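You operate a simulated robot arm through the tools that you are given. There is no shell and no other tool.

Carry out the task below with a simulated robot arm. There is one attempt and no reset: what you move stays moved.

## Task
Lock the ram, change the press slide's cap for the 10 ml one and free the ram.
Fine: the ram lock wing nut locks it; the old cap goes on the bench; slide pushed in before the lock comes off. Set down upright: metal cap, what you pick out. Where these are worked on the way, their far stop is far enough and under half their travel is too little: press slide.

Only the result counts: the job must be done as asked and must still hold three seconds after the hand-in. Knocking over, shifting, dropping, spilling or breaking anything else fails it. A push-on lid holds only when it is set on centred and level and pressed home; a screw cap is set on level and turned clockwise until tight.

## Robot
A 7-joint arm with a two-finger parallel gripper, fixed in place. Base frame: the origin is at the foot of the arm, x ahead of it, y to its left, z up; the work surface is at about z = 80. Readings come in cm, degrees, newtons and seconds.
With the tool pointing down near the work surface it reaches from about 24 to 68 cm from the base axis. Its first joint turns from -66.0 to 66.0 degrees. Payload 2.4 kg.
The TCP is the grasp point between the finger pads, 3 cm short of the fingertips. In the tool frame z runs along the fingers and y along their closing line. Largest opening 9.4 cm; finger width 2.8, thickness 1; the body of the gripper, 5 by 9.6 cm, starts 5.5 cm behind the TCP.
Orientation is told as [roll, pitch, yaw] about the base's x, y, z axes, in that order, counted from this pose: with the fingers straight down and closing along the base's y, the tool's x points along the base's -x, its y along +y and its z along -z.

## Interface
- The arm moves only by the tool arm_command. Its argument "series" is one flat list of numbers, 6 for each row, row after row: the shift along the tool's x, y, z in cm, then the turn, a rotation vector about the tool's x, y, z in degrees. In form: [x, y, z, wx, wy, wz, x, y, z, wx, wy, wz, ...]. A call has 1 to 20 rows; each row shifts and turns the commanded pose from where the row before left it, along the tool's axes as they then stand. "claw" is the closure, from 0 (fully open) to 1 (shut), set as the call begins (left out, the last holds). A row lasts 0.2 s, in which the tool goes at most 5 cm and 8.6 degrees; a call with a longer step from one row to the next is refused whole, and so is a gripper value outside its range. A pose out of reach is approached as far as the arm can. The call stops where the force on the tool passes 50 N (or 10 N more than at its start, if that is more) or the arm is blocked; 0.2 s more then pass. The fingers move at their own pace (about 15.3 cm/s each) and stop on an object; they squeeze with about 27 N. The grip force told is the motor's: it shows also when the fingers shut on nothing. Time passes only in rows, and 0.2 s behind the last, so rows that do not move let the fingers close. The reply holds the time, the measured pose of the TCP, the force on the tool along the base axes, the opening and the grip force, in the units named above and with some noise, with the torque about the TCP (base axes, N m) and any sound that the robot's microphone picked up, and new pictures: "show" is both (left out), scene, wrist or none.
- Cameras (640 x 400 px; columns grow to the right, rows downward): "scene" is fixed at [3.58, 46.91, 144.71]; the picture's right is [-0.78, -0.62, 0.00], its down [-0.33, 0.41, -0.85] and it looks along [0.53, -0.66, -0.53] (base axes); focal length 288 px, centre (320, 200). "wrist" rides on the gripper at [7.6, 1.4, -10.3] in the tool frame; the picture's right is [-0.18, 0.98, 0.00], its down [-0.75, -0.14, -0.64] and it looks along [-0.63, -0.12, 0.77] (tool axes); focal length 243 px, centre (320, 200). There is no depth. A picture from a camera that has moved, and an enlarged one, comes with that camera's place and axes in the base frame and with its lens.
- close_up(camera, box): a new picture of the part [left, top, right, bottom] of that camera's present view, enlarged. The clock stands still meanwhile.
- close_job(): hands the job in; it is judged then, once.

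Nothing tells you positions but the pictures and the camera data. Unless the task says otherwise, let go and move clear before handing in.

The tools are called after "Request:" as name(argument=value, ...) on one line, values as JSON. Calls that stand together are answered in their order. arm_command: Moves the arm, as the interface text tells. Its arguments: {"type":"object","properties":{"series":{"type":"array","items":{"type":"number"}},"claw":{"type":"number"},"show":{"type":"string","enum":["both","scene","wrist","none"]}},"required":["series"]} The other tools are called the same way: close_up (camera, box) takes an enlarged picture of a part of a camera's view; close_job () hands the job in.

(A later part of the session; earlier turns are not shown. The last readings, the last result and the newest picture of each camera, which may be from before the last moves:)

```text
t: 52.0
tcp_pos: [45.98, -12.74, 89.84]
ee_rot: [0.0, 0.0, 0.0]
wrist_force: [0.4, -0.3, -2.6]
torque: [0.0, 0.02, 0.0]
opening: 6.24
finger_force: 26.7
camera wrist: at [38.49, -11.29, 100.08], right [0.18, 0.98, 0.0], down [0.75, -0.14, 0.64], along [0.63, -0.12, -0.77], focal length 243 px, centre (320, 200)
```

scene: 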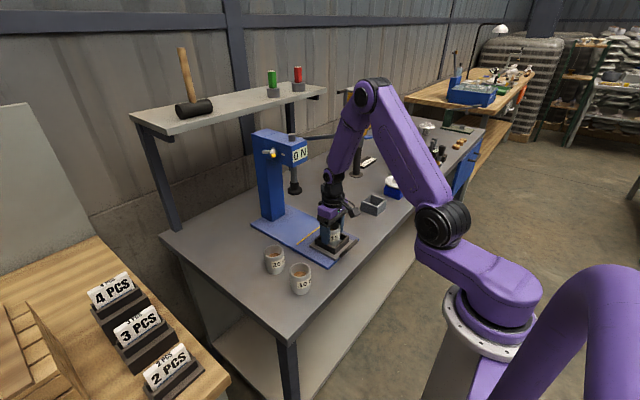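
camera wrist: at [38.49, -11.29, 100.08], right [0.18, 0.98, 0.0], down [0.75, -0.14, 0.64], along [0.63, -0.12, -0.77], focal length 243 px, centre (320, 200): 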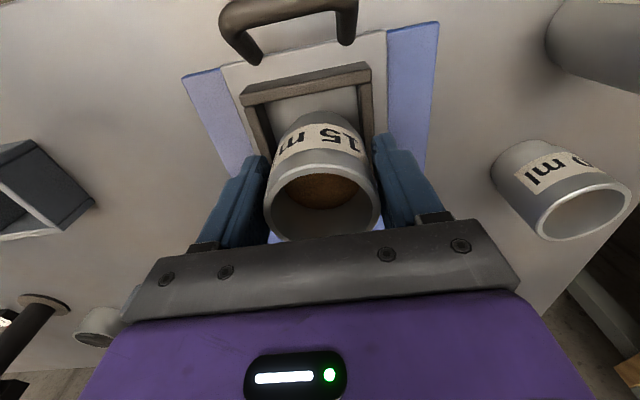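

There is no slip, and the rim stays fixed in the view. I'll lift the cup clear of the box.

Request:
arm_command(series=[0, 0, -0.6, 0, 0, 0, 0, 0, -0.9, 0, 0, 0, 0, 0, -1.1, 0, 0, 0, 0, 0, -1, 0, 0, 0, 0, 0, -0.6, 0, 0, 0], show="wrist")

```text
t: 53.2
tcp_pos: [46.14, -12.51, 93.81]
ee_rot: [0.0, 0.0, 0.0]
wrist_force: [0.4, -0.3, -2.4]
torque: [-0.01, 0.02, -0.02]
opening: 6.26
finger_force: 26.8
camera wrist: at [38.56, -11.24, 104.14], right [0.18, 0.98, 0.0], down [0.75, -0.14, 0.64], along [0.63, -0.12, -0.77], focal length 243 px, centre (320, 200)
```

wrist: 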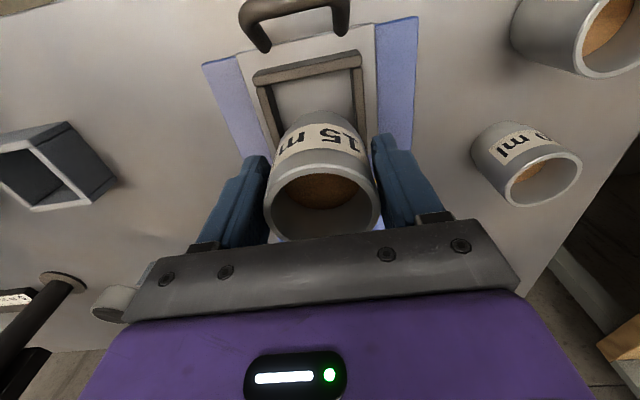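

The cup is clear of the box and firmly held. I'll carry it right to the free bench area at about (45, -27).

Request:
arm_command(series=[0, -0.8, -0.5, 0, 0, 0, 0.1, -1.6, -0.5, 0, 0, 0, 0.2, -2.2, 0, 0, 0, 0, 0.2, -2.6, 0, 0, 0, 0, 0.2, -2.6, 0, 0, 0, 0, 0.2, -2.2, 0, 0, 0, 0, 0.1, -1.5, 0, 0, 0, 0, 0, -1, 0, 0, 0, 0])

```text
t: 54.7
tcp_pos: [48.95, -16.72, 94.83]
ee_rot: [0.1, 0.4, 10.7]
wrist_force: [0.3, 0.1, -3.1]
torque: [0.03, 0.0, -0.01]
opening: 6.22
finger_force: 27.1
stopped in row 7: the arm was blocked; the commanded pose is now the measured one
camera wrist: at [41.28, -16.67, 105.15], right [0.0, 1.0, 0.0], down [0.77, 0.0, 0.64], along [0.64, 0.0, -0.77], focal length 243 px, centre (320, 200)
```

scene: 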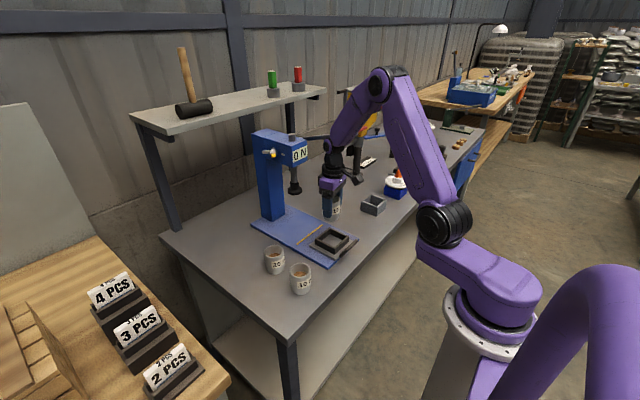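
wrist: 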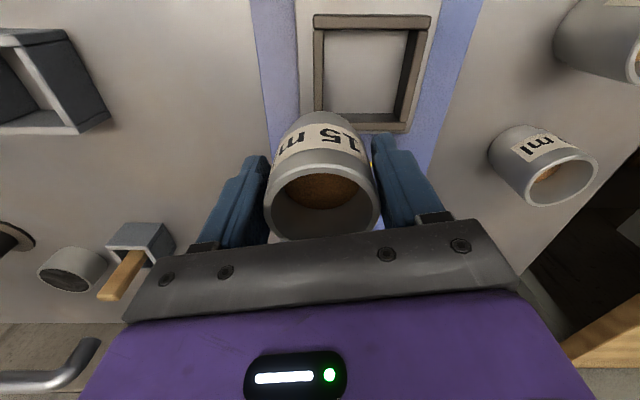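

The arm was blocked. The press's own red-handled lever reaches out over the bench near (43, -17, 120) and my wrist touched it. The cup is still secure, so I'll back away and use the +y side of the plate instead.

Request:
arm_command(series=[0.3, 0.8, 0, 0, 0, 0, 0.5, 1.2, 0, 0, 0, 0, 0.6, 1.4, 0, 0, 0, 0, 0.5, 1.2, 0, 0, 0, 0, 0, 0, 0, 0, 0, 3.6, 0, 0, 0, 0, 0, 3.6, 0, 0, 0, 0, 0, 3.5])

Request:
close_up(camera="scene", box=[230, 100, 400, 220])

```text
t: 56.3
tcp_pos: [46.08, -12.89, 94.92]
ee_rot: [0.1, 0.4, -0.4]
wrist_force: [0.6, 0.2, -4.3]
torque: [0.03, 0.0, 0.0]
opening: 6.26
finger_force: 27.1
camera wrist: at [38.52, -11.34, 105.22], right [0.19, 0.98, 0.0], down [0.76, -0.15, 0.64], along [0.63, -0.12, -0.77], focal length 243 px, centre (320, 200)
```

scene: 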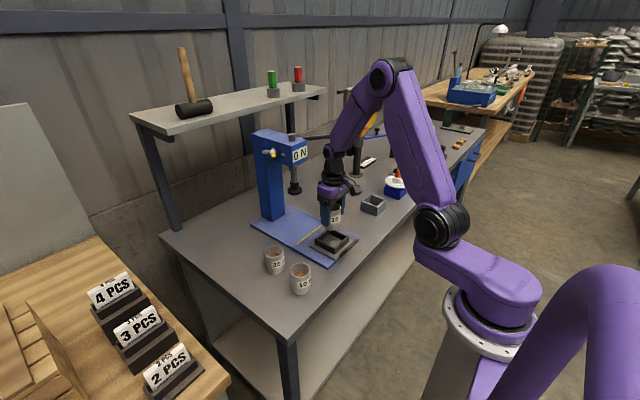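
wrist: 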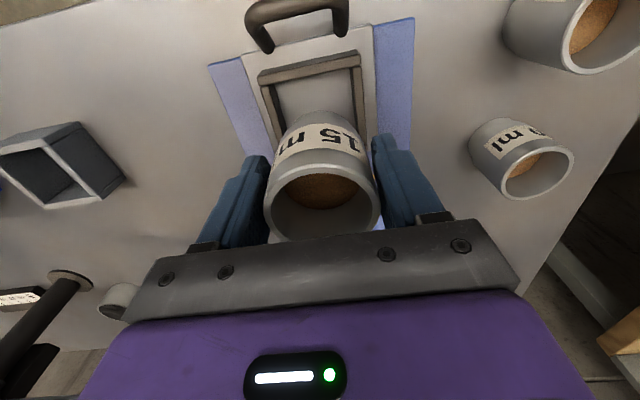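

```text
3.33 times, centred on (315, 160) of scene
camera zoom: at [3.59, 46.91, 144.71], right [-0.78, -0.62, 0.0], down [-0.33, 0.41, -0.85], along [0.53, -0.66, -0.53], focal length 961 px, centre (337, 333)
```

zoom: 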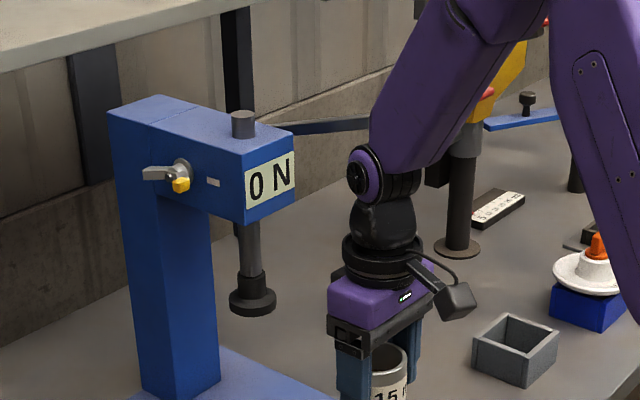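

The lever and ram look unchanged. I'll take the cup to the free bench spot on the other side, around (37.5, -2), keeping it well above the slide.

Request:
arm_command(series=[0.69, 0.87, 0, 0, 0, 0, 1.29, 1.64, 0, 0, 0, 0, 1.72, 2.18, 0, 0, 0, 0, 1.72, 2.18, 0, 0, 0, 0, 1.46, 1.85, 0, 0, 0, 0, 1.03, 1.31, 0, 0, 0, 0, 0.69, 0.87, 0, 0, 0, 0])

Request:
close_up(camera="scene", box=[250, 180, 410, 300])

```text
t: 57.9
tcp_pos: [37.62, -1.74, 95.03]
ee_rot: [0.3, 0.4, -0.3]
wrist_force: [-0.3, -0.1, -3.2]
torque: [-0.02, 0.06, 0.0]
opening: 6.24
finger_force: 27.3
camera wrist: at [30.08, -0.39, 105.33], right [0.19, 0.98, 0.0], down [0.76, -0.15, 0.64], along [0.63, -0.12, -0.77], focal length 243 px, centre (320, 200)
```

scene: 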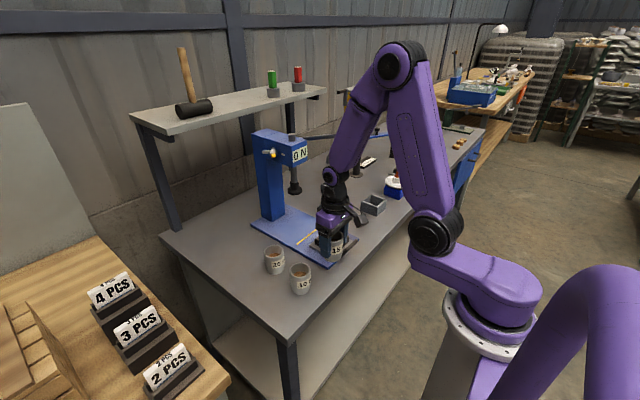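
wrist: 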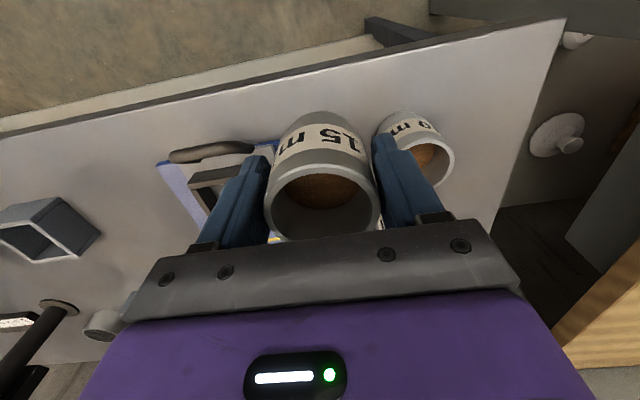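

```text
3.33 times, centred on (330, 240) of scene
camera zoom: at [3.59, 46.91, 144.71], right [-0.78, -0.62, 0.0], down [-0.33, 0.41, -0.85], along [0.53, -0.66, -0.53], focal length 961 px, centre (287, 67)
```

zoom: 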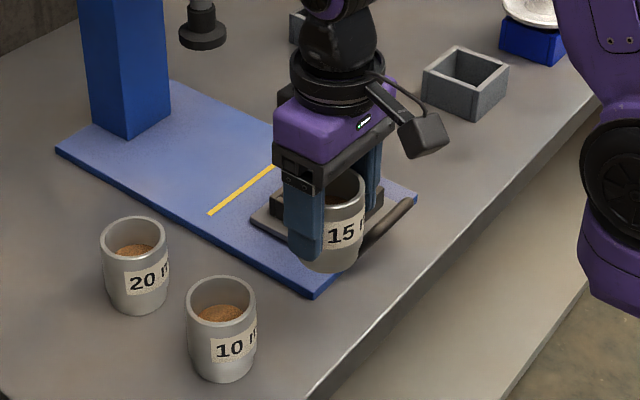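

The bench edge is at about x = 34.9 here, which is too close, so I'll shift to (39.8, -2.3) and lower most of the way.

Request:
arm_command(series=[-0.7, -0.2, 0, 0, 0, 0, -0.9, -0.2, 0, 0, 0, 0, -0.6, -0.15, 0, 0, 0, 0, 0, 0, 1.2, 0, 0, 0, 0, 0, 2.2, 0, 0, 0, 0, 0, 2.4, 0, 0, 0, 0, 0, 1.5, 0, 0, 0, 0, 0, 0.8, 0, 0, 0])

Request:
close_up(camera="scene", box=[250, 180, 410, 300])

```text
t: 59.7
tcp_pos: [39.79, -2.25, 86.76]
ee_rot: [0.1, 0.4, -0.4]
wrist_force: [0.0, 0.6, -4.1]
torque: [0.0, 0.02, -0.01]
opening: 6.24
finger_force: 26.3
camera wrist: at [32.33, -0.84, 97.15], right [0.19, 0.98, 0.0], down [0.76, -0.15, 0.64], along [0.63, -0.12, -0.77], focal length 243 px, centre (320, 200)
```

scene: 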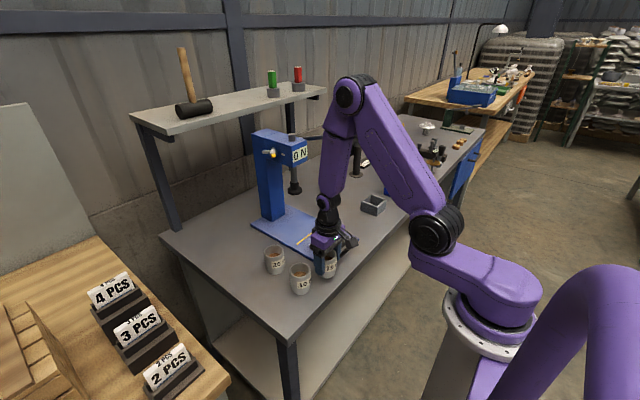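
wrist: 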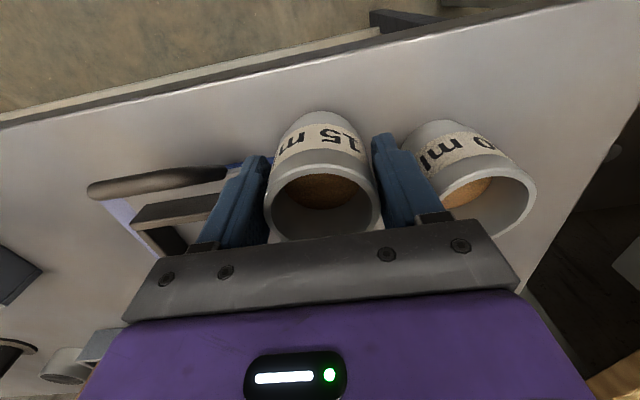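

```text
3.33 times, centred on (330, 240) of scene
camera zoom: at [3.59, 46.91, 144.71], right [-0.78, -0.62, 0.0], down [-0.33, 0.41, -0.85], along [0.53, -0.66, -0.53], focal length 961 px, centre (287, 67)
```

zoom: 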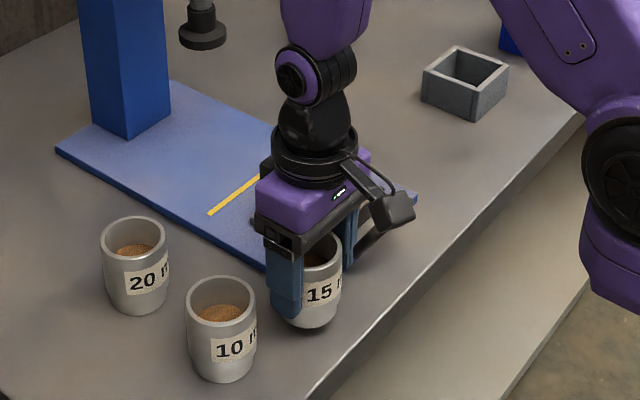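

The cup is about 1 cm above the bench with the neighbouring 10 ml cup clear. I'll lower in small steps until contact.

Request:
arm_command(series=[0, 0, 0.35, 0, 0, 0, 0, 0, 0.25, 0, 0, 0, 0, 0, 0.15, 0, 0, 0], show="none")

```text
t: 60.5
tcp_pos: [39.7, -2.25, 86.0]
ee_rot: [0.2, 0.4, -0.5]
wrist_force: [-6.9, -1.1, 19.9]
torque: [-0.46, -0.03, -0.12]
opening: 6.25
finger_force: 27.3
```

The cup is on the bench. I'll back off a hair and open the fingers only a little, to about 7.4 cm, to stay clear of the 10 ml cup.

Request:
arm_command(series=[0, 0, -0.05, 0, 0, 0], show="none")

Request:
arm_command(series=[0, 0, 0, 0, 0, 0, 0, 0, 0, 0, 0, 0], claw=0.21, show="wrist")

Request:
close_up(camera="wrist", box=[200, 60, 560, 260])

```text
t: 60.9
tcp_pos: [39.8, -2.24, 86.09]
ee_rot: [0.2, 0.3, -0.3]
wrist_force: [0.1, -0.5, -3.9]
torque: [0.01, 0.02, 0.02]
opening: 6.23
finger_force: 27.0
```

```text
t: 61.5
tcp_pos: [39.81, -2.26, 86.09]
ee_rot: [0.2, 0.4, -0.4]
wrist_force: [-0.2, 2.2, 1.2]
torque: [0.02, -0.06, 0.02]
opening: 7.49
finger_force: 0.5
camera wrist: at [32.28, -0.75, 96.42], right [0.19, 0.98, 0.0], down [0.76, -0.15, 0.64], along [0.63, -0.12, -0.77], focal length 243 px, centre (320, 200)
```

wrist: 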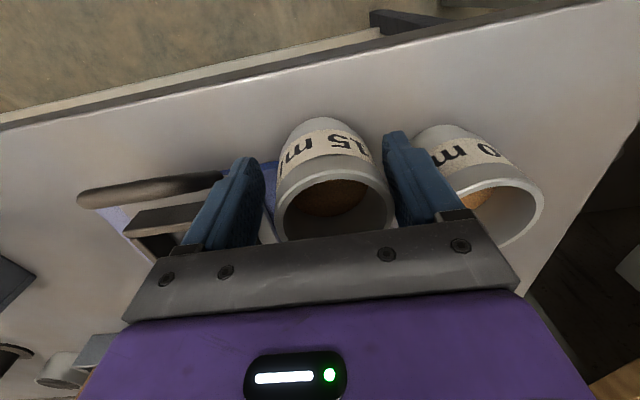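

```text
1.78 times, centred on (380, 160) of wrist
camera zoom: at [32.28, -0.75, 96.42], right [0.19, 0.98, 0.0], down [0.76, -0.15, 0.64], along [0.63, -0.12, -0.77], focal length 431 px, centre (213, 271)
```

zoom: 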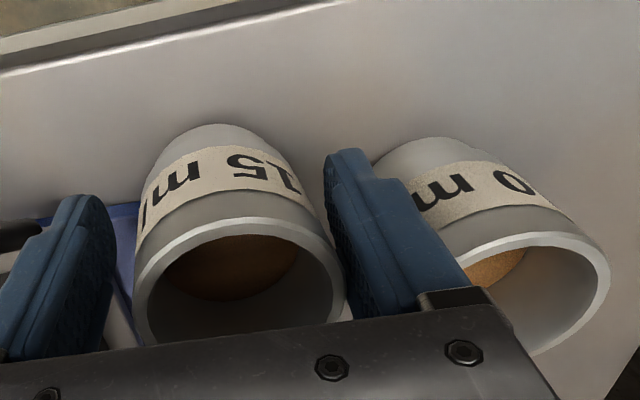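

The fingers are open and the cup stands upright on the bench. I'll rise straight up, slowly at first.

Request:
arm_command(series=[0, 0, -0.5, 0, 0, 0, 0, 0, -1, 0, 0, 0, 0, 0, -2, 0, 0, 0, 0, 0, -3, 0, 0, 0, 0, 0, -3.5, 0, 0, 0, 0, 0, -3, 0, 0, 0])

Request:
close_up(camera="scene", box=[250, 180, 410, 300])

```text
t: 62.9
tcp_pos: [39.98, -2.12, 99.41]
ee_rot: [0.2, 0.4, -0.4]
wrist_force: [0.8, -0.3, -0.1]
torque: [0.01, 0.01, -0.04]
opening: 7.42
finger_force: 0.1
camera wrist: at [32.43, -0.76, 109.64], right [0.19, 0.98, 0.0], down [0.76, -0.15, 0.64], along [0.62, -0.12, -0.77], focal length 243 px, centre (320, 200)
```

scene: 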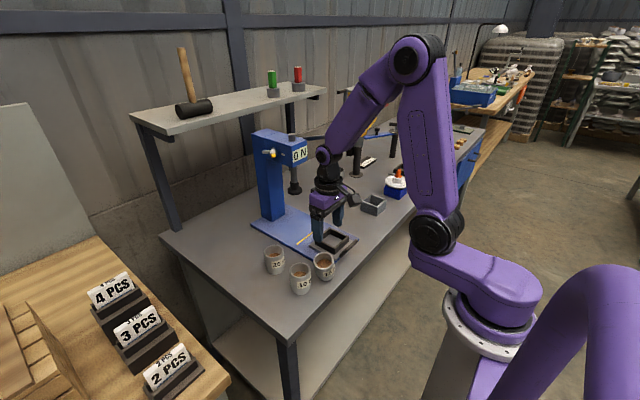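
wrist: 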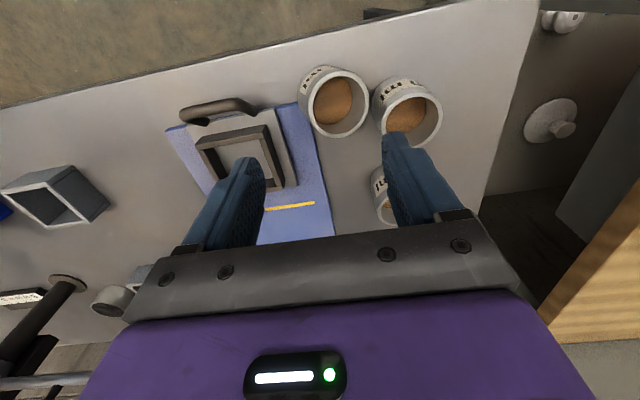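

```text
3.33 times, centred on (330, 240) of scene
camera zoom: at [3.59, 46.91, 144.71], right [-0.78, -0.62, 0.0], down [-0.33, 0.41, -0.85], along [0.53, -0.66, -0.53], focal length 961 px, centre (287, 67)
```

zoom: 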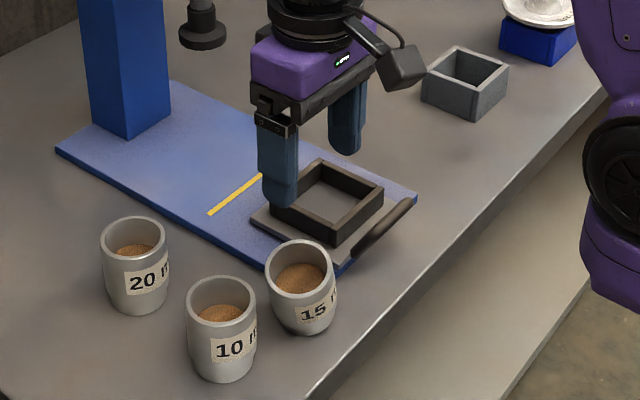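

The 15 ml cup looks slightly tilted, and its base may be resting on the corner of the press plate. I'll zoom in to check.

Request:
close_up(camera="scene", box=[285, 235, 365, 295])

Request:
close_up(camera="wrist", box=[260, 50, 460, 230])

```text
6.67 times, centred on (325, 265) of scene
camera zoom: at [3.59, 46.91, 144.71], right [-0.78, -0.62, 0.0], down [-0.33, 0.41, -0.85], along [0.53, -0.66, -0.53], focal length 1922 px, centre (287, -233)
```

zoom: 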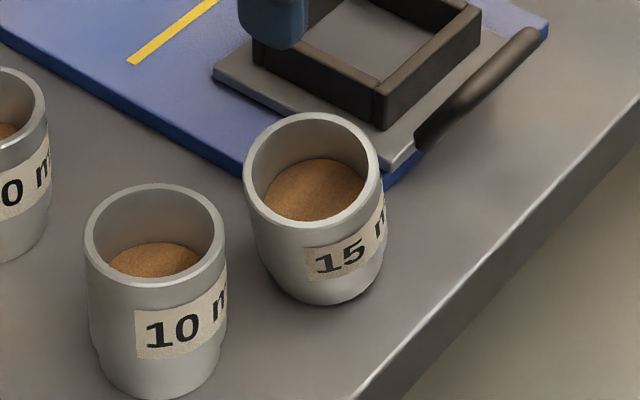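

```text
2.22 times, centred on (360, 140) of wrist
camera zoom: at [32.43, -0.76, 109.64], right [0.19, 0.98, 0.0], down [0.76, -0.15, 0.64], along [0.62, -0.12, -0.77], focal length 539 px, centre (231, 333)
```

zoom: 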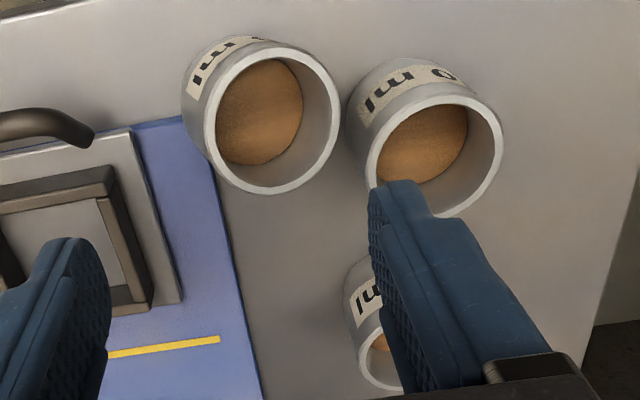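

The 15 ml cup's edge is sitting on the plate's corner and leaning about 14° toward +y, so I'll need to move it. The gap to the 10 ml cup is tight, so I'll seat the 10 ml cup first, gripping along x, and come back to this one. I'll move over the 10 ml cup and turn the tool 90°.

Request:
arm_command(series=[0, 0, -3, 0, 0, 0, -1.3, 4.2, -0.5, 0, 0, 0, -1.3, 4.2, -0.5, 0, 0, 0, 0, 0, 0, 0, 0, 8.2, 0, 0, 0, 0, 0, 8.2, 0, 0, 0, 0, 0, 8.2, 0, 0, 0, 0, 0, 8.2, 0, 0, 0, 0, 0, 8.2, 0, 0, 0, 0, 0, 8.2, 0, 0, 0, 0, 0, 8.2, 0, 0, 0, 0, 0, 8.2, 0, 0, 0, 0, 0, 8.2, 0, 0, 0, 0, 0, 8.2, 0, 0, 0, 0, 0, 8], claw=0)

```text
t: 65.9
tcp_pos: [42.46, 6.08, 103.11]
ee_rot: [-0.4, 0.2, -90.6]
wrist_force: [-1.0, 1.0, 0.4]
torque: [0.03, -0.01, -0.02]
opening: 9.4
finger_force: 0.1
camera wrist: at [44.1, 13.62, 113.46], right [0.98, -0.19, -0.01], down [-0.14, -0.75, 0.64], along [-0.13, -0.63, -0.77], focal length 243 px, centre (320, 200)
```

scene: 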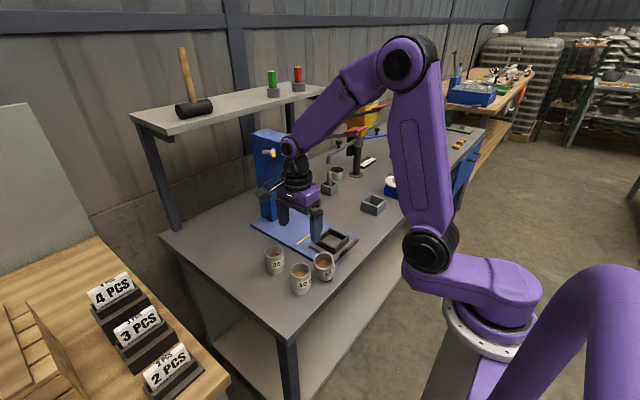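
wrist: 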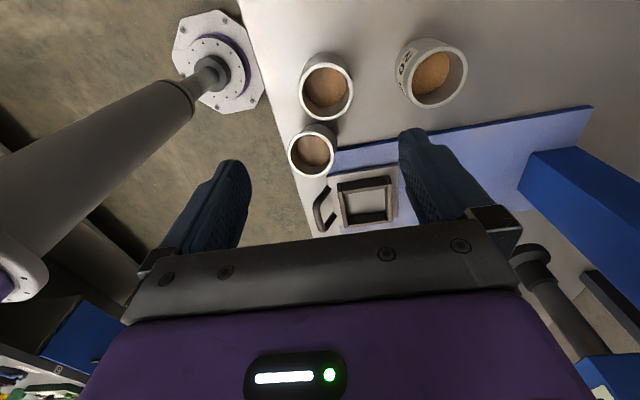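

The tool turned, and the view shows all three cups from above. I'll zoom in to centre on the 10 ml cup.

Request:
close_up(camera="wrist", box=[240, 20, 480, 230])

Request:
close_up(camera="scene", box=[250, 180, 410, 300])

```text
1.90 times, centred on (360, 125) of wrist
camera zoom: at [44.1, 13.62, 113.46], right [0.98, -0.19, -0.01], down [-0.14, -0.75, 0.64], along [-0.13, -0.63, -0.77], focal length 462 px, centre (244, 343)
```

zoom: 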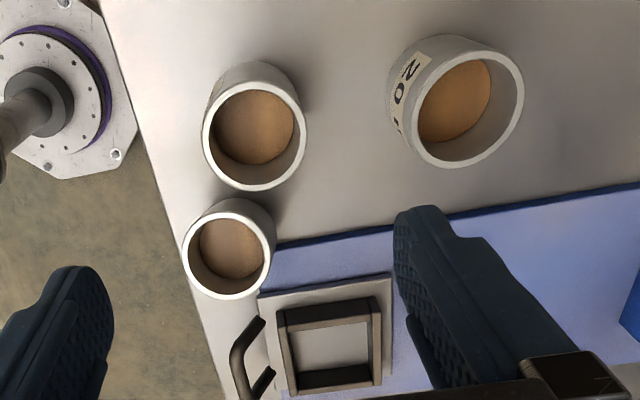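

```text
3.33 times, centred on (330, 240) of scene
camera zoom: at [3.58, 46.91, 144.71], right [-0.78, -0.62, 0.0], down [-0.33, 0.41, -0.85], along [0.53, -0.66, -0.53], focal length 961 px, centre (287, 67)
```

zoom: 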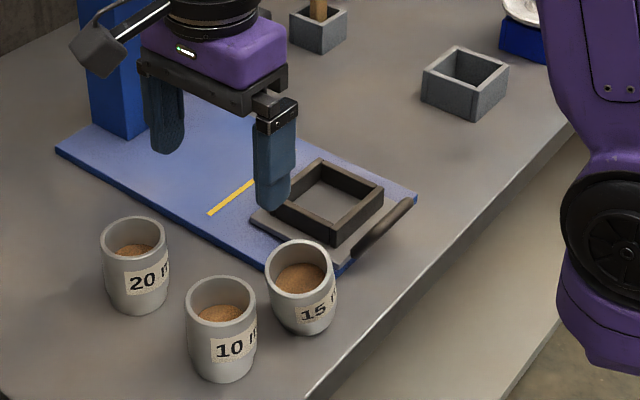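

The 10 ml cup's centre is at about (42.8, 6.3). I'll level the tool and lower to just above the rim to recheck.

Request:
arm_command(series=[0, 0, 0, -0.2, 0.4, -0.6, 0.06, 0.09, 2.75, 0, 0, 0, 0.06, 0.09, 2.75, 0, 0, 0, 0.06, 0.09, 2.75, 0, 0, 0, 0.06, 0.09, 2.6, 0, 0, 0], show="wrist")

Request:
close_up(camera="wrist", box=[200, 40, 460, 240])

Request:
close_up(camera="scene", box=[240, 200, 360, 310])

```text
t: 67.1
tcp_pos: [42.76, 6.53, 92.18]
ee_rot: [-0.1, 0.6, -89.7]
wrist_force: [-0.7, -0.1, -0.2]
torque: [0.02, 0.01, 0.02]
opening: 9.4
finger_force: 0.0
camera wrist: at [44.15, 13.97, 102.57], right [0.98, -0.18, 0.0], down [-0.14, -0.76, 0.63], along [-0.12, -0.62, -0.77], focal length 243 px, centre (320, 200)
```

wrist: 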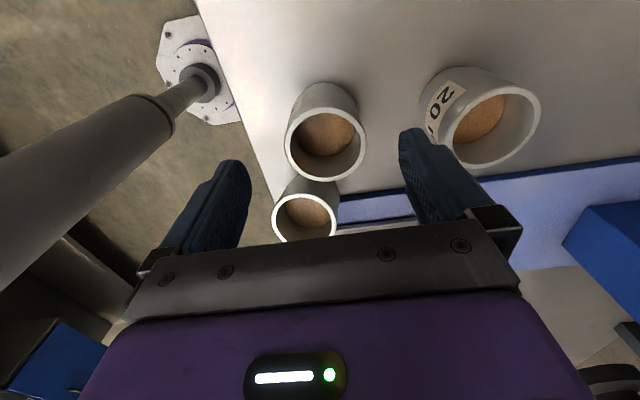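

```text
2.00 times, centred on (330, 140) of wrist
camera zoom: at [44.15, 13.97, 102.57], right [0.98, -0.18, 0.0], down [-0.14, -0.76, 0.63], along [-0.12, -0.62, -0.77], focal length 485 px, centre (300, 320)
```

zoom: 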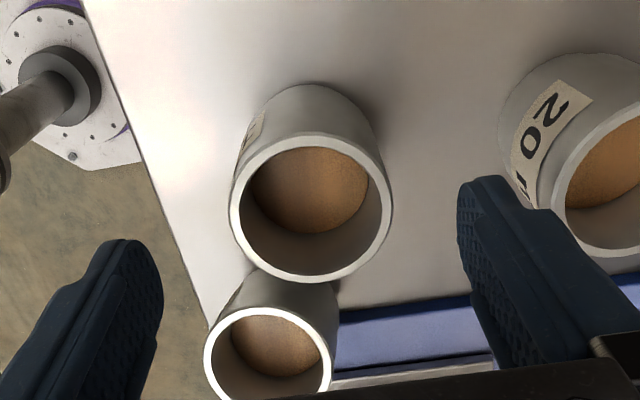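

```text
3.64 times, centred on (300, 255) of scene
camera zoom: at [3.58, 46.91, 144.71], right [-0.78, -0.62, 0.0], down [-0.33, 0.41, -0.85], along [0.53, -0.66, -0.53], focal length 1048 px, centre (393, 0)
```

zoom: 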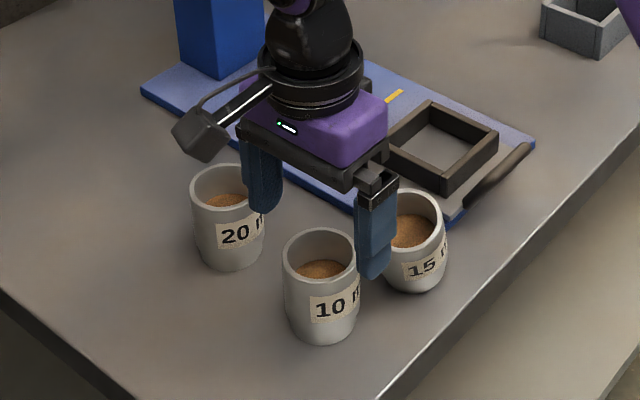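

The cup's centre is at about (42.9, 6.4), and both fingers have clearance to the neighbouring cups. I'll level, lower around it and close.

Request:
arm_command(series=[-0.1, 0.12, 1, 0, -0.6, 0, 0, 0, 2, 0, 0, 0, 0, 0, 2, 0, 0, 0, 0, 0, 1.15, 0, 0, 0], show="wrist")

Request:
arm_command(series=[0, 0, 0, 0, 0, 0, 0, 0, 0, 0, 0, 0, 0, 0, 0, 0, 0, 0], claw=1, show="both")

```text
t: 68.1
tcp_pos: [42.83, 6.42, 86.12]
ee_rot: [-0.2, 0.0, -89.8]
wrist_force: [0.2, -1.2, -0.1]
torque: [-0.02, 0.01, -0.02]
opening: 9.42
finger_force: 0.0
camera wrist: at [44.39, 13.95, 96.4], right [0.98, -0.18, 0.0], down [-0.14, -0.75, 0.64], along [-0.12, -0.63, -0.77], focal length 243 px, centre (320, 200)
```

wrist: 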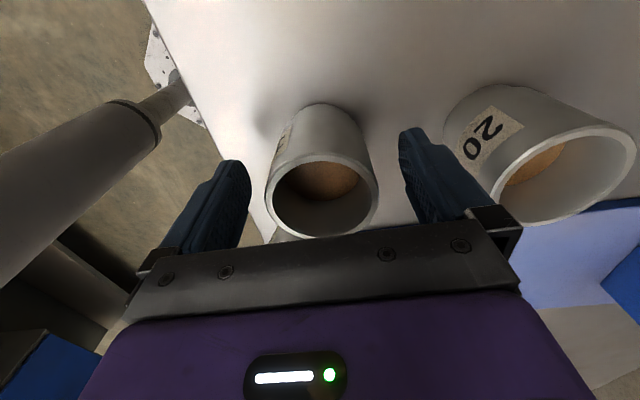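

```text
t: 68.9
tcp_pos: [43.04, 6.33, 86.1]
ee_rot: [-0.2, 0.0, -89.9]
wrist_force: [0.0, 0.0, -0.5]
torque: [0.02, -0.01, 0.01]
opening: 6.67
finger_force: 27.2
camera wrist: at [44.39, 13.96, 96.42], right [0.98, -0.18, 0.0], down [-0.14, -0.75, 0.64], along [-0.12, -0.63, -0.77], focal length 243 px, centre (320, 200)
```

scene: 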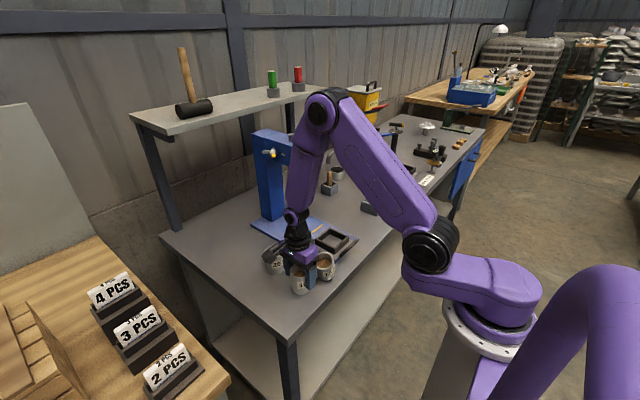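
wrist: 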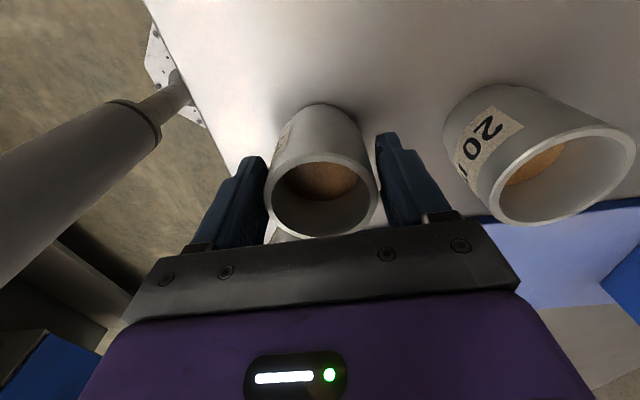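

The grip closed at 6.67 cm. I'll lift a little and check for slip.

Request:
arm_command(series=[0, 0, -0.2, 0, 0, 0, 0, 0, -0.4, 0, 0, 0, 0, 0, -0.4, 0, 0, 0], show="wrist")

Request:
close_up(camera="scene", box=[240, 200, 360, 310])

```text
t: 69.7
tcp_pos: [42.97, 6.3, 87.16]
ee_rot: [-0.2, 0.0, -89.8]
wrist_force: [0.3, 0.0, -2.1]
torque: [-0.01, 0.0, 0.0]
opening: 6.69
finger_force: 26.6
camera wrist: at [44.39, 13.94, 97.42], right [0.98, -0.18, 0.0], down [-0.14, -0.75, 0.64], along [-0.12, -0.63, -0.77], focal length 243 px, centre (320, 200)
```

wrist: 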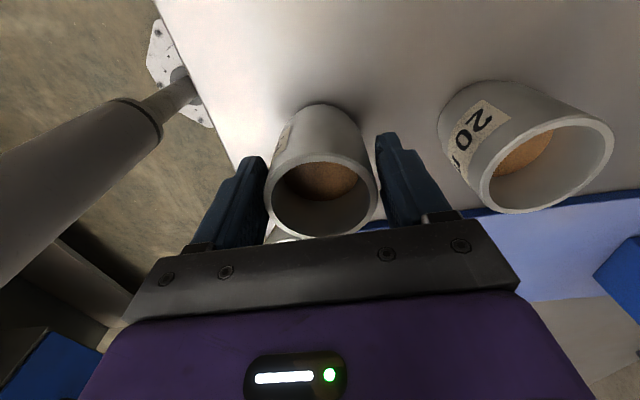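

```text
3.64 times, centred on (300, 255) of scene
camera zoom: at [3.59, 46.91, 144.71], right [-0.78, -0.62, 0.0], down [-0.33, 0.41, -0.85], along [0.53, -0.66, -0.53], focal length 1048 px, centre (393, 0)
```

zoom: 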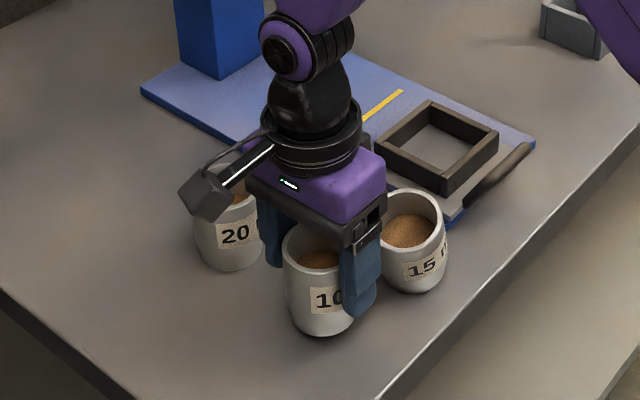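

There is no slip. I'll lift it clear of the other cups' rims.

Request:
arm_command(series=[0, 0, -0.6, 0, 0, 0, 0, 0, -1.2, 0, 0, 0, 0, 0, -1.8, 0, 0, 0, 0, 0, -2.2, 0, 0, 0, 0, 0, -2.2, 0, 0, 0, 0, 0, -1.5, 0, 0, 0, 0, 0, -0.8, 0, 0, 0], show="wrist")

```text
t: 71.3
tcp_pos: [42.93, 6.15, 97.54]
ee_rot: [-0.3, 0.0, -89.8]
wrist_force: [-0.1, -0.8, -3.9]
torque: [0.0, 0.01, -0.01]
opening: 6.69
finger_force: 27.0
camera wrist: at [44.45, 13.84, 107.82], right [0.98, -0.18, 0.0], down [-0.14, -0.75, 0.64], along [-0.12, -0.63, -0.77], focal length 243 px, centre (320, 200)
```

wrist: 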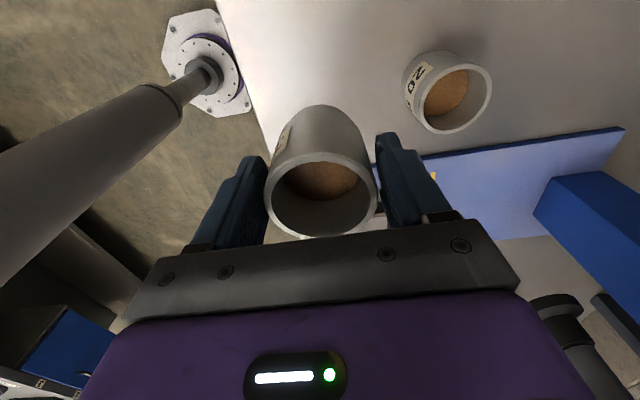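

The hold is good. I'll carry the 10 ml cup over to the holder.

Request:
arm_command(series=[-0.95, 0.16, 0, 0, 0, 0, -1.71, 0.29, 0, 0, 0, 0, -2.27, 0.38, 0, 0, 0, 0, -2.46, 0.42, 0, 0, 0, 0, -2.46, 0.42, 0, 0, 0, 0, -2.46, 0.42, 0, 0, 0, 0, -2.27, 0.38, 0, 0, 0, 0, -1.9, 0.32, 0, 0, 0, 0, -1.52, 0.26, 0, 0, 0, 0, -0.95, 0.16, 0, 0, 0, 0])

Request:
close_up(camera="scene", box=[270, 140, 390, 290])

```text
t: 73.5
tcp_pos: [46.33, -12.63, 97.56]
ee_rot: [-0.2, 0.0, -89.8]
wrist_force: [-0.3, 0.0, -3.4]
torque: [0.04, -0.02, 0.0]
opening: 6.67
finger_force: 27.0
camera wrist: at [47.67, -5.05, 107.79], right [0.98, -0.18, 0.0], down [-0.14, -0.75, 0.64], along [-0.12, -0.63, -0.77], focal length 243 px, centre (320, 200)
```

scene: 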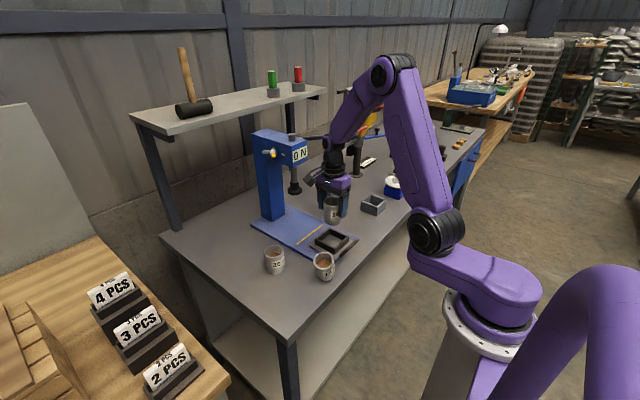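
wrist: 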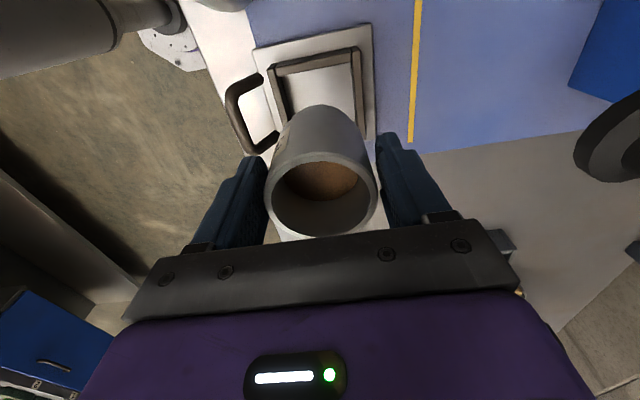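

```text
2.67 times, centred on (330, 215) of scene
camera zoom: at [3.59, 46.9, 144.71], right [-0.78, -0.62, 0.0], down [-0.33, 0.41, -0.85], along [0.53, -0.66, -0.53], focal length 769 px, centre (293, 160)
```

zoom: 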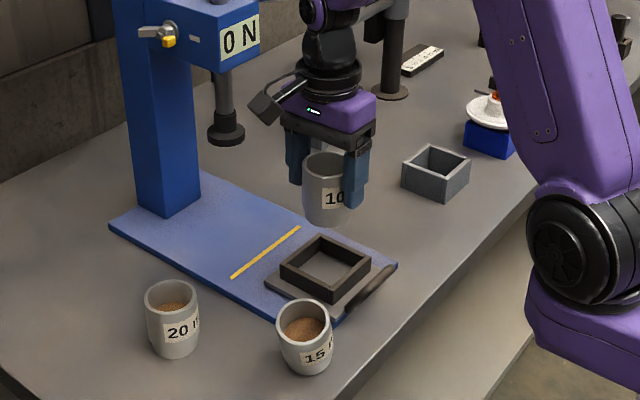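

The cup is above the holder. I'll zoom in to check alignment with the box before lowering.

Request:
close_up(camera="wrist", box=[210, 10, 410, 240])

Request:
close_up(camera="scene", box=[300, 180, 380, 270])

```text
1.74 times, centred on (310, 125) of wrist
camera zoom: at [47.67, -5.05, 107.79], right [0.98, -0.18, 0.0], down [-0.14, -0.75, 0.64], along [-0.12, -0.63, -0.77], focal length 422 px, centre (337, 330)
```

zoom: 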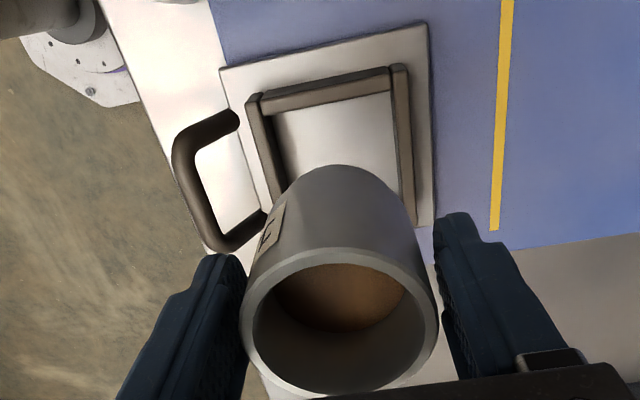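

```text
4.44 times, centred on (340, 225) of scene
camera zoom: at [3.59, 46.9, 144.71], right [-0.78, -0.62, 0.0], down [-0.33, 0.41, -0.85], along [0.53, -0.66, -0.53], focal length 1281 px, centre (231, 89)
```

zoom: 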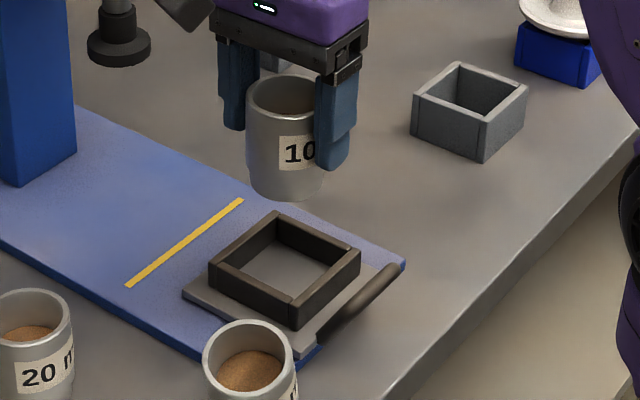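

The cup is within a few millimetres of the box centre at about (46.3, -12.65). I'll lower to just above the box and recheck.

Request:
arm_command(series=[0, 0, 0.8, 0, 0, 0, 0, 0, 1.6, 0, 0, 0, 0, 0, 1.6, 0, 0, 0, 0, 0, 0.9, 0, 0, 0], show="wrist")

Request:
close_up(camera="scene", box=[300, 190, 380, 270])

Request:
close_up(camera="wrist", box=[210, 40, 430, 240])

```text
t: 74.5
tcp_pos: [46.2, -12.62, 92.46]
ee_rot: [-0.2, 0.0, -89.9]
wrist_force: [-0.1, -0.5, -3.3]
torque: [0.0, 0.03, -0.01]
opening: 6.65
finger_force: 26.2
camera wrist: at [47.66, -5.1, 102.69], right [0.98, -0.18, 0.0], down [-0.14, -0.75, 0.64], along [-0.12, -0.63, -0.77], focal length 243 px, centre (320, 200)
```

wrist: 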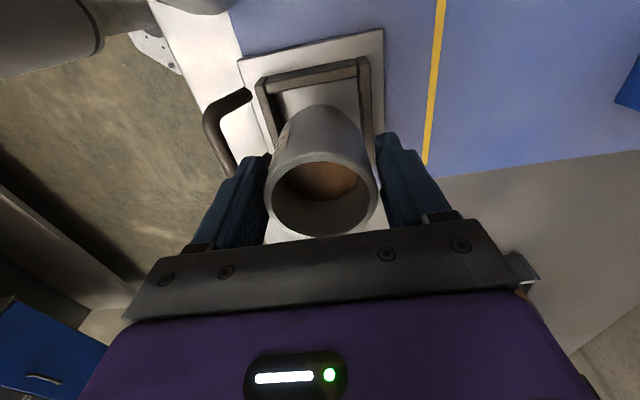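

```text
5.00 times, centred on (340, 230) of scene
camera zoom: at [3.59, 46.91, 144.71], right [-0.78, -0.62, 0.0], down [-0.33, 0.41, -0.85], along [0.53, -0.66, -0.53], focal length 1441 px, centre (220, 50)
```

zoom: 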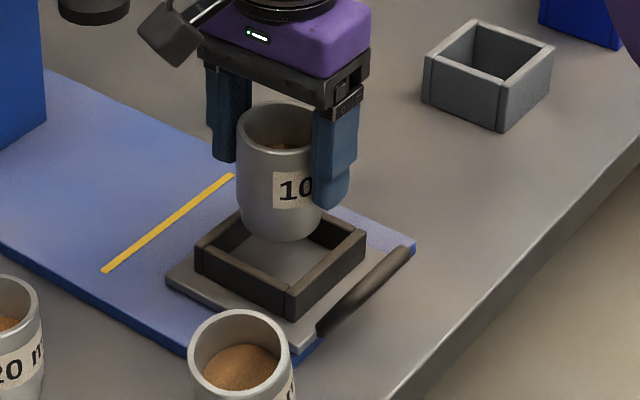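

```text
2.00 times, centred on (320, 140) of wrist
camera zoom: at [47.66, -5.1, 102.69], right [0.98, -0.18, 0.0], down [-0.14, -0.75, 0.64], along [-0.12, -0.63, -0.77], focal length 485 px, centre (320, 320)
```

zoom: 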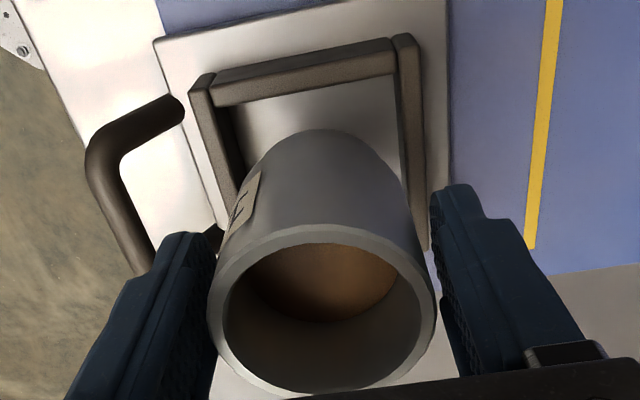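

The box's inner width is about 6.5 cm and its centre is near (46.15, -12.85), so I'll shift 0.2 cm and lower the cup in.

Request:
arm_command(series=[-0.2, -0.05, 0.5, 0, 0, 0, 0, 0, 0.8, 0, 0, 0, 0, 0, 0.8, 0, 0, 0], show="wrist")

Request:
close_up(camera="scene", box=[300, 190, 380, 270])

```text
t: 75.3
tcp_pos: [46.25, -12.94, 90.42]
ee_rot: [-0.2, 0.1, -89.7]
wrist_force: [0.5, -0.1, -3.8]
torque: [0.04, 0.02, 0.03]
opening: 6.67
finger_force: 26.8
camera wrist: at [47.62, -5.35, 100.72], right [0.98, -0.18, 0.0], down [-0.14, -0.75, 0.64], along [-0.12, -0.63, -0.77], focal length 243 px, centre (320, 200)
```

wrist: 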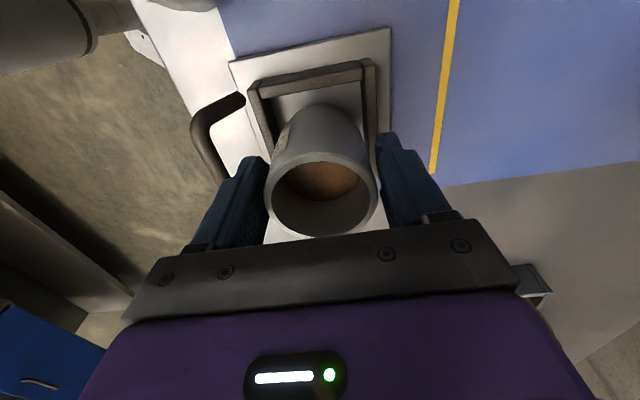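

```text
5.00 times, centred on (340, 230) of scene
camera zoom: at [3.59, 46.91, 144.71], right [-0.78, -0.62, 0.0], down [-0.33, 0.41, -0.85], along [0.53, -0.66, -0.53], focal length 1441 px, centre (220, 50)
```

zoom: 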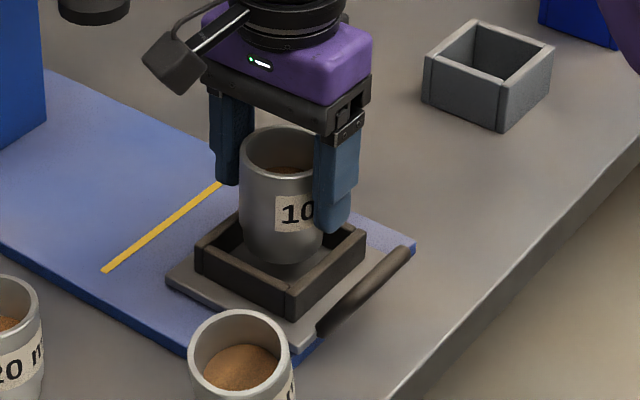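

The cup looks centred and its base is entering the box without contact. I'll lower further in small steps.

Request:
arm_command(series=[0, 0, 0.5, 0, 0, 0, 0, 0, 0.5, 0, 0, 0, 0, 0, 0.5, 0, 0, 0], show="none")

```text
t: 76.1
tcp_pos: [46.19, -12.84, 88.99]
ee_rot: [-0.2, 0.1, -89.8]
wrist_force: [-0.3, -0.6, -3.1]
torque: [0.02, 0.0, -0.01]
opening: 6.66
finger_force: 26.7
```

Request:
arm_command(series=[0, 0, 0.35, 0, 0, 0, 0, 0, 0.3, 0, 0, 0], show="none")

```text
t: 76.7
tcp_pos: [46.27, -12.85, 88.3]
ee_rot: [-0.1, -0.1, -89.8]
wrist_force: [-1.2, 1.5, 8.7]
torque: [0.22, -0.19, 0.0]
opening: 6.65
finger_force: 27.0
```

Contact at z = 88.3. I'll check that the cup is sitting level on the floor of the holder.

Request:
close_up(camera="scene", box=[300, 190, 380, 270])

Request:
close_up(camera="wrist", box=[210, 40, 430, 240])

```text
5.00 times, centred on (340, 230) of scene
camera zoom: at [3.57, 46.92, 144.71], right [-0.78, -0.62, 0.0], down [-0.33, 0.41, -0.85], along [0.53, -0.66, -0.53], focal length 1441 px, centre (220, 50)
```

zoom: 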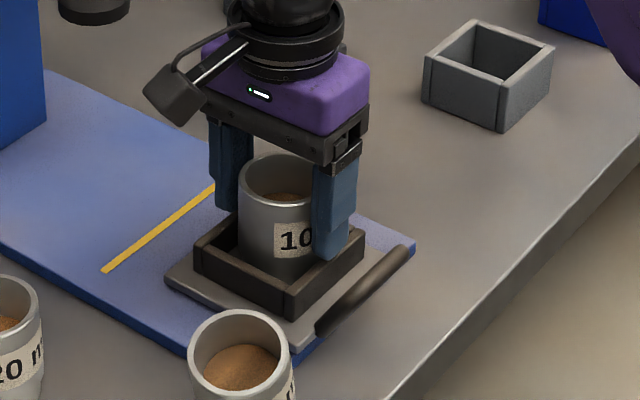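

```text
2.00 times, centred on (320, 140) of wrist
camera zoom: at [47.6, -5.29, 98.61], right [0.98, -0.18, 0.0], down [-0.14, -0.75, 0.64], along [-0.12, -0.63, -0.77], focal length 485 px, centre (320, 320)
```

zoom: 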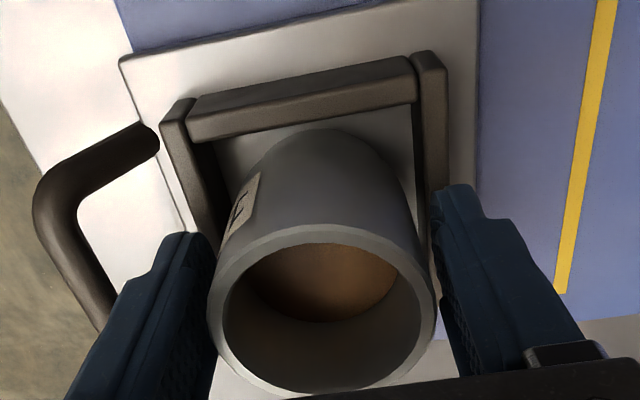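

The cup is seated at the same height the 15 ml cup had. I'll open and rise.

Request:
arm_command(series=[0, 0, -0.05, 0, 0, 0], show="none")

Request:
arm_command(series=[0, 0, 0, 0, 0, 0, 0, 0, 0, 0, 0, 0], claw=0.1, show="none")

Request:
arm_command(series=[0, 0, -0.5, 0, 0, 0, 0, 0, -1.5, 0, 0, 0, 0, 0, -3, 0, 0, 0, 0, 0, -4, 0, 0, 0, 0, 0, -3, 0, 0, 0])

Request:
close_up(camera="scene", box=[270, 190, 390, 290])

Request:
close_up(camera="wrist", box=[200, 0, 440, 240])

```text
t: 77.1
tcp_pos: [46.18, -12.87, 88.38]
ee_rot: [-0.2, 0.0, -89.7]
wrist_force: [-0.7, 3.3, 5.4]
torque: [0.18, -0.16, 0.05]
opening: 6.66
finger_force: 26.8
```

```text
t: 77.7
tcp_pos: [46.21, -12.9, 88.38]
ee_rot: [-0.2, 0.1, -89.9]
wrist_force: [-1.0, -0.2, -0.3]
torque: [-0.05, 0.0, -0.03]
opening: 8.48
finger_force: 0.0
```

```text
t: 78.9
tcp_pos: [46.08, -12.53, 100.3]
ee_rot: [-0.2, 0.0, -89.8]
wrist_force: [0.7, -0.4, -1.0]
torque: [0.01, -0.01, -0.01]
opening: 8.44
finger_force: 0.1
camera wrist: at [47.53, -5.01, 110.58], right [0.98, -0.18, 0.0], down [-0.14, -0.75, 0.64], along [-0.12, -0.63, -0.77], focal length 243 px, centre (320, 200)
```

scene: 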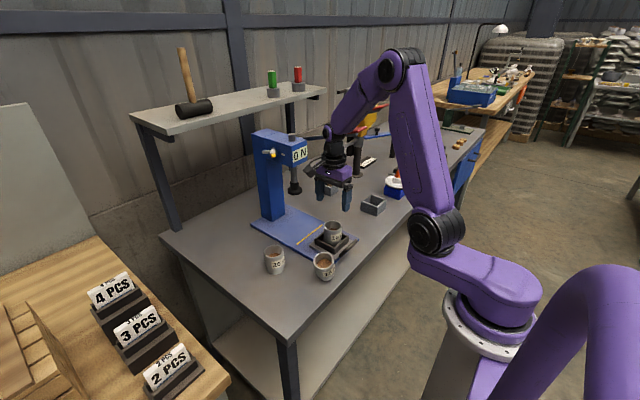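
wrist: 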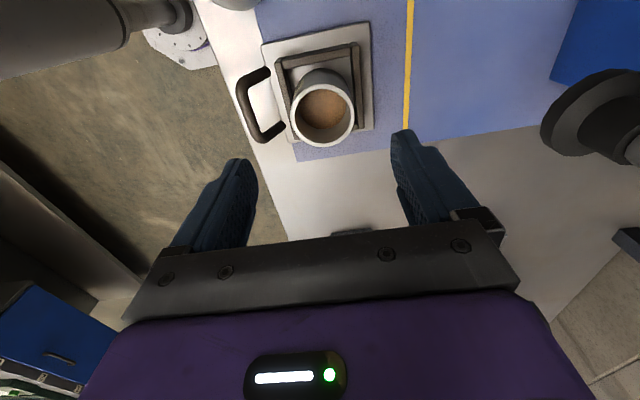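

```text
4.00 times, centred on (330, 240) of scene
camera zoom: at [3.58, 46.91, 144.71], right [-0.78, -0.62, 0.0], down [-0.33, 0.41, -0.85], along [0.53, -0.66, -0.53], focal length 1153 px, centre (280, 40)
```

zoom: 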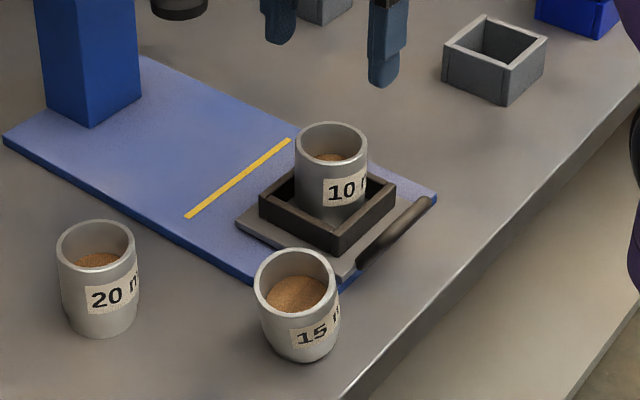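

```text
1.67 times, centred on (320, 120) of wrist
camera zoom: at [47.53, -5.01, 110.58], right [0.98, -0.18, 0.0], down [-0.14, -0.75, 0.64], along [-0.12, -0.63, -0.77], focal length 404 px, centre (320, 333)
```

zoom: 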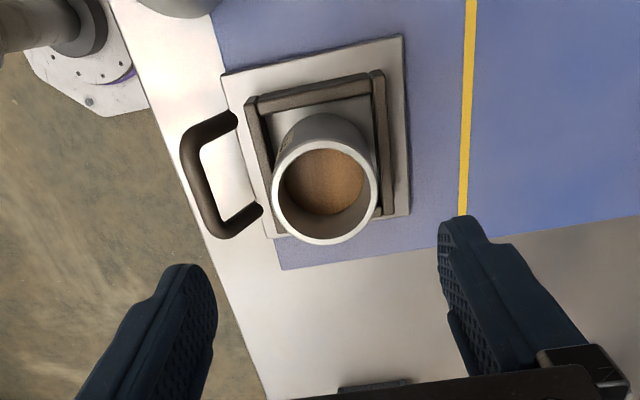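

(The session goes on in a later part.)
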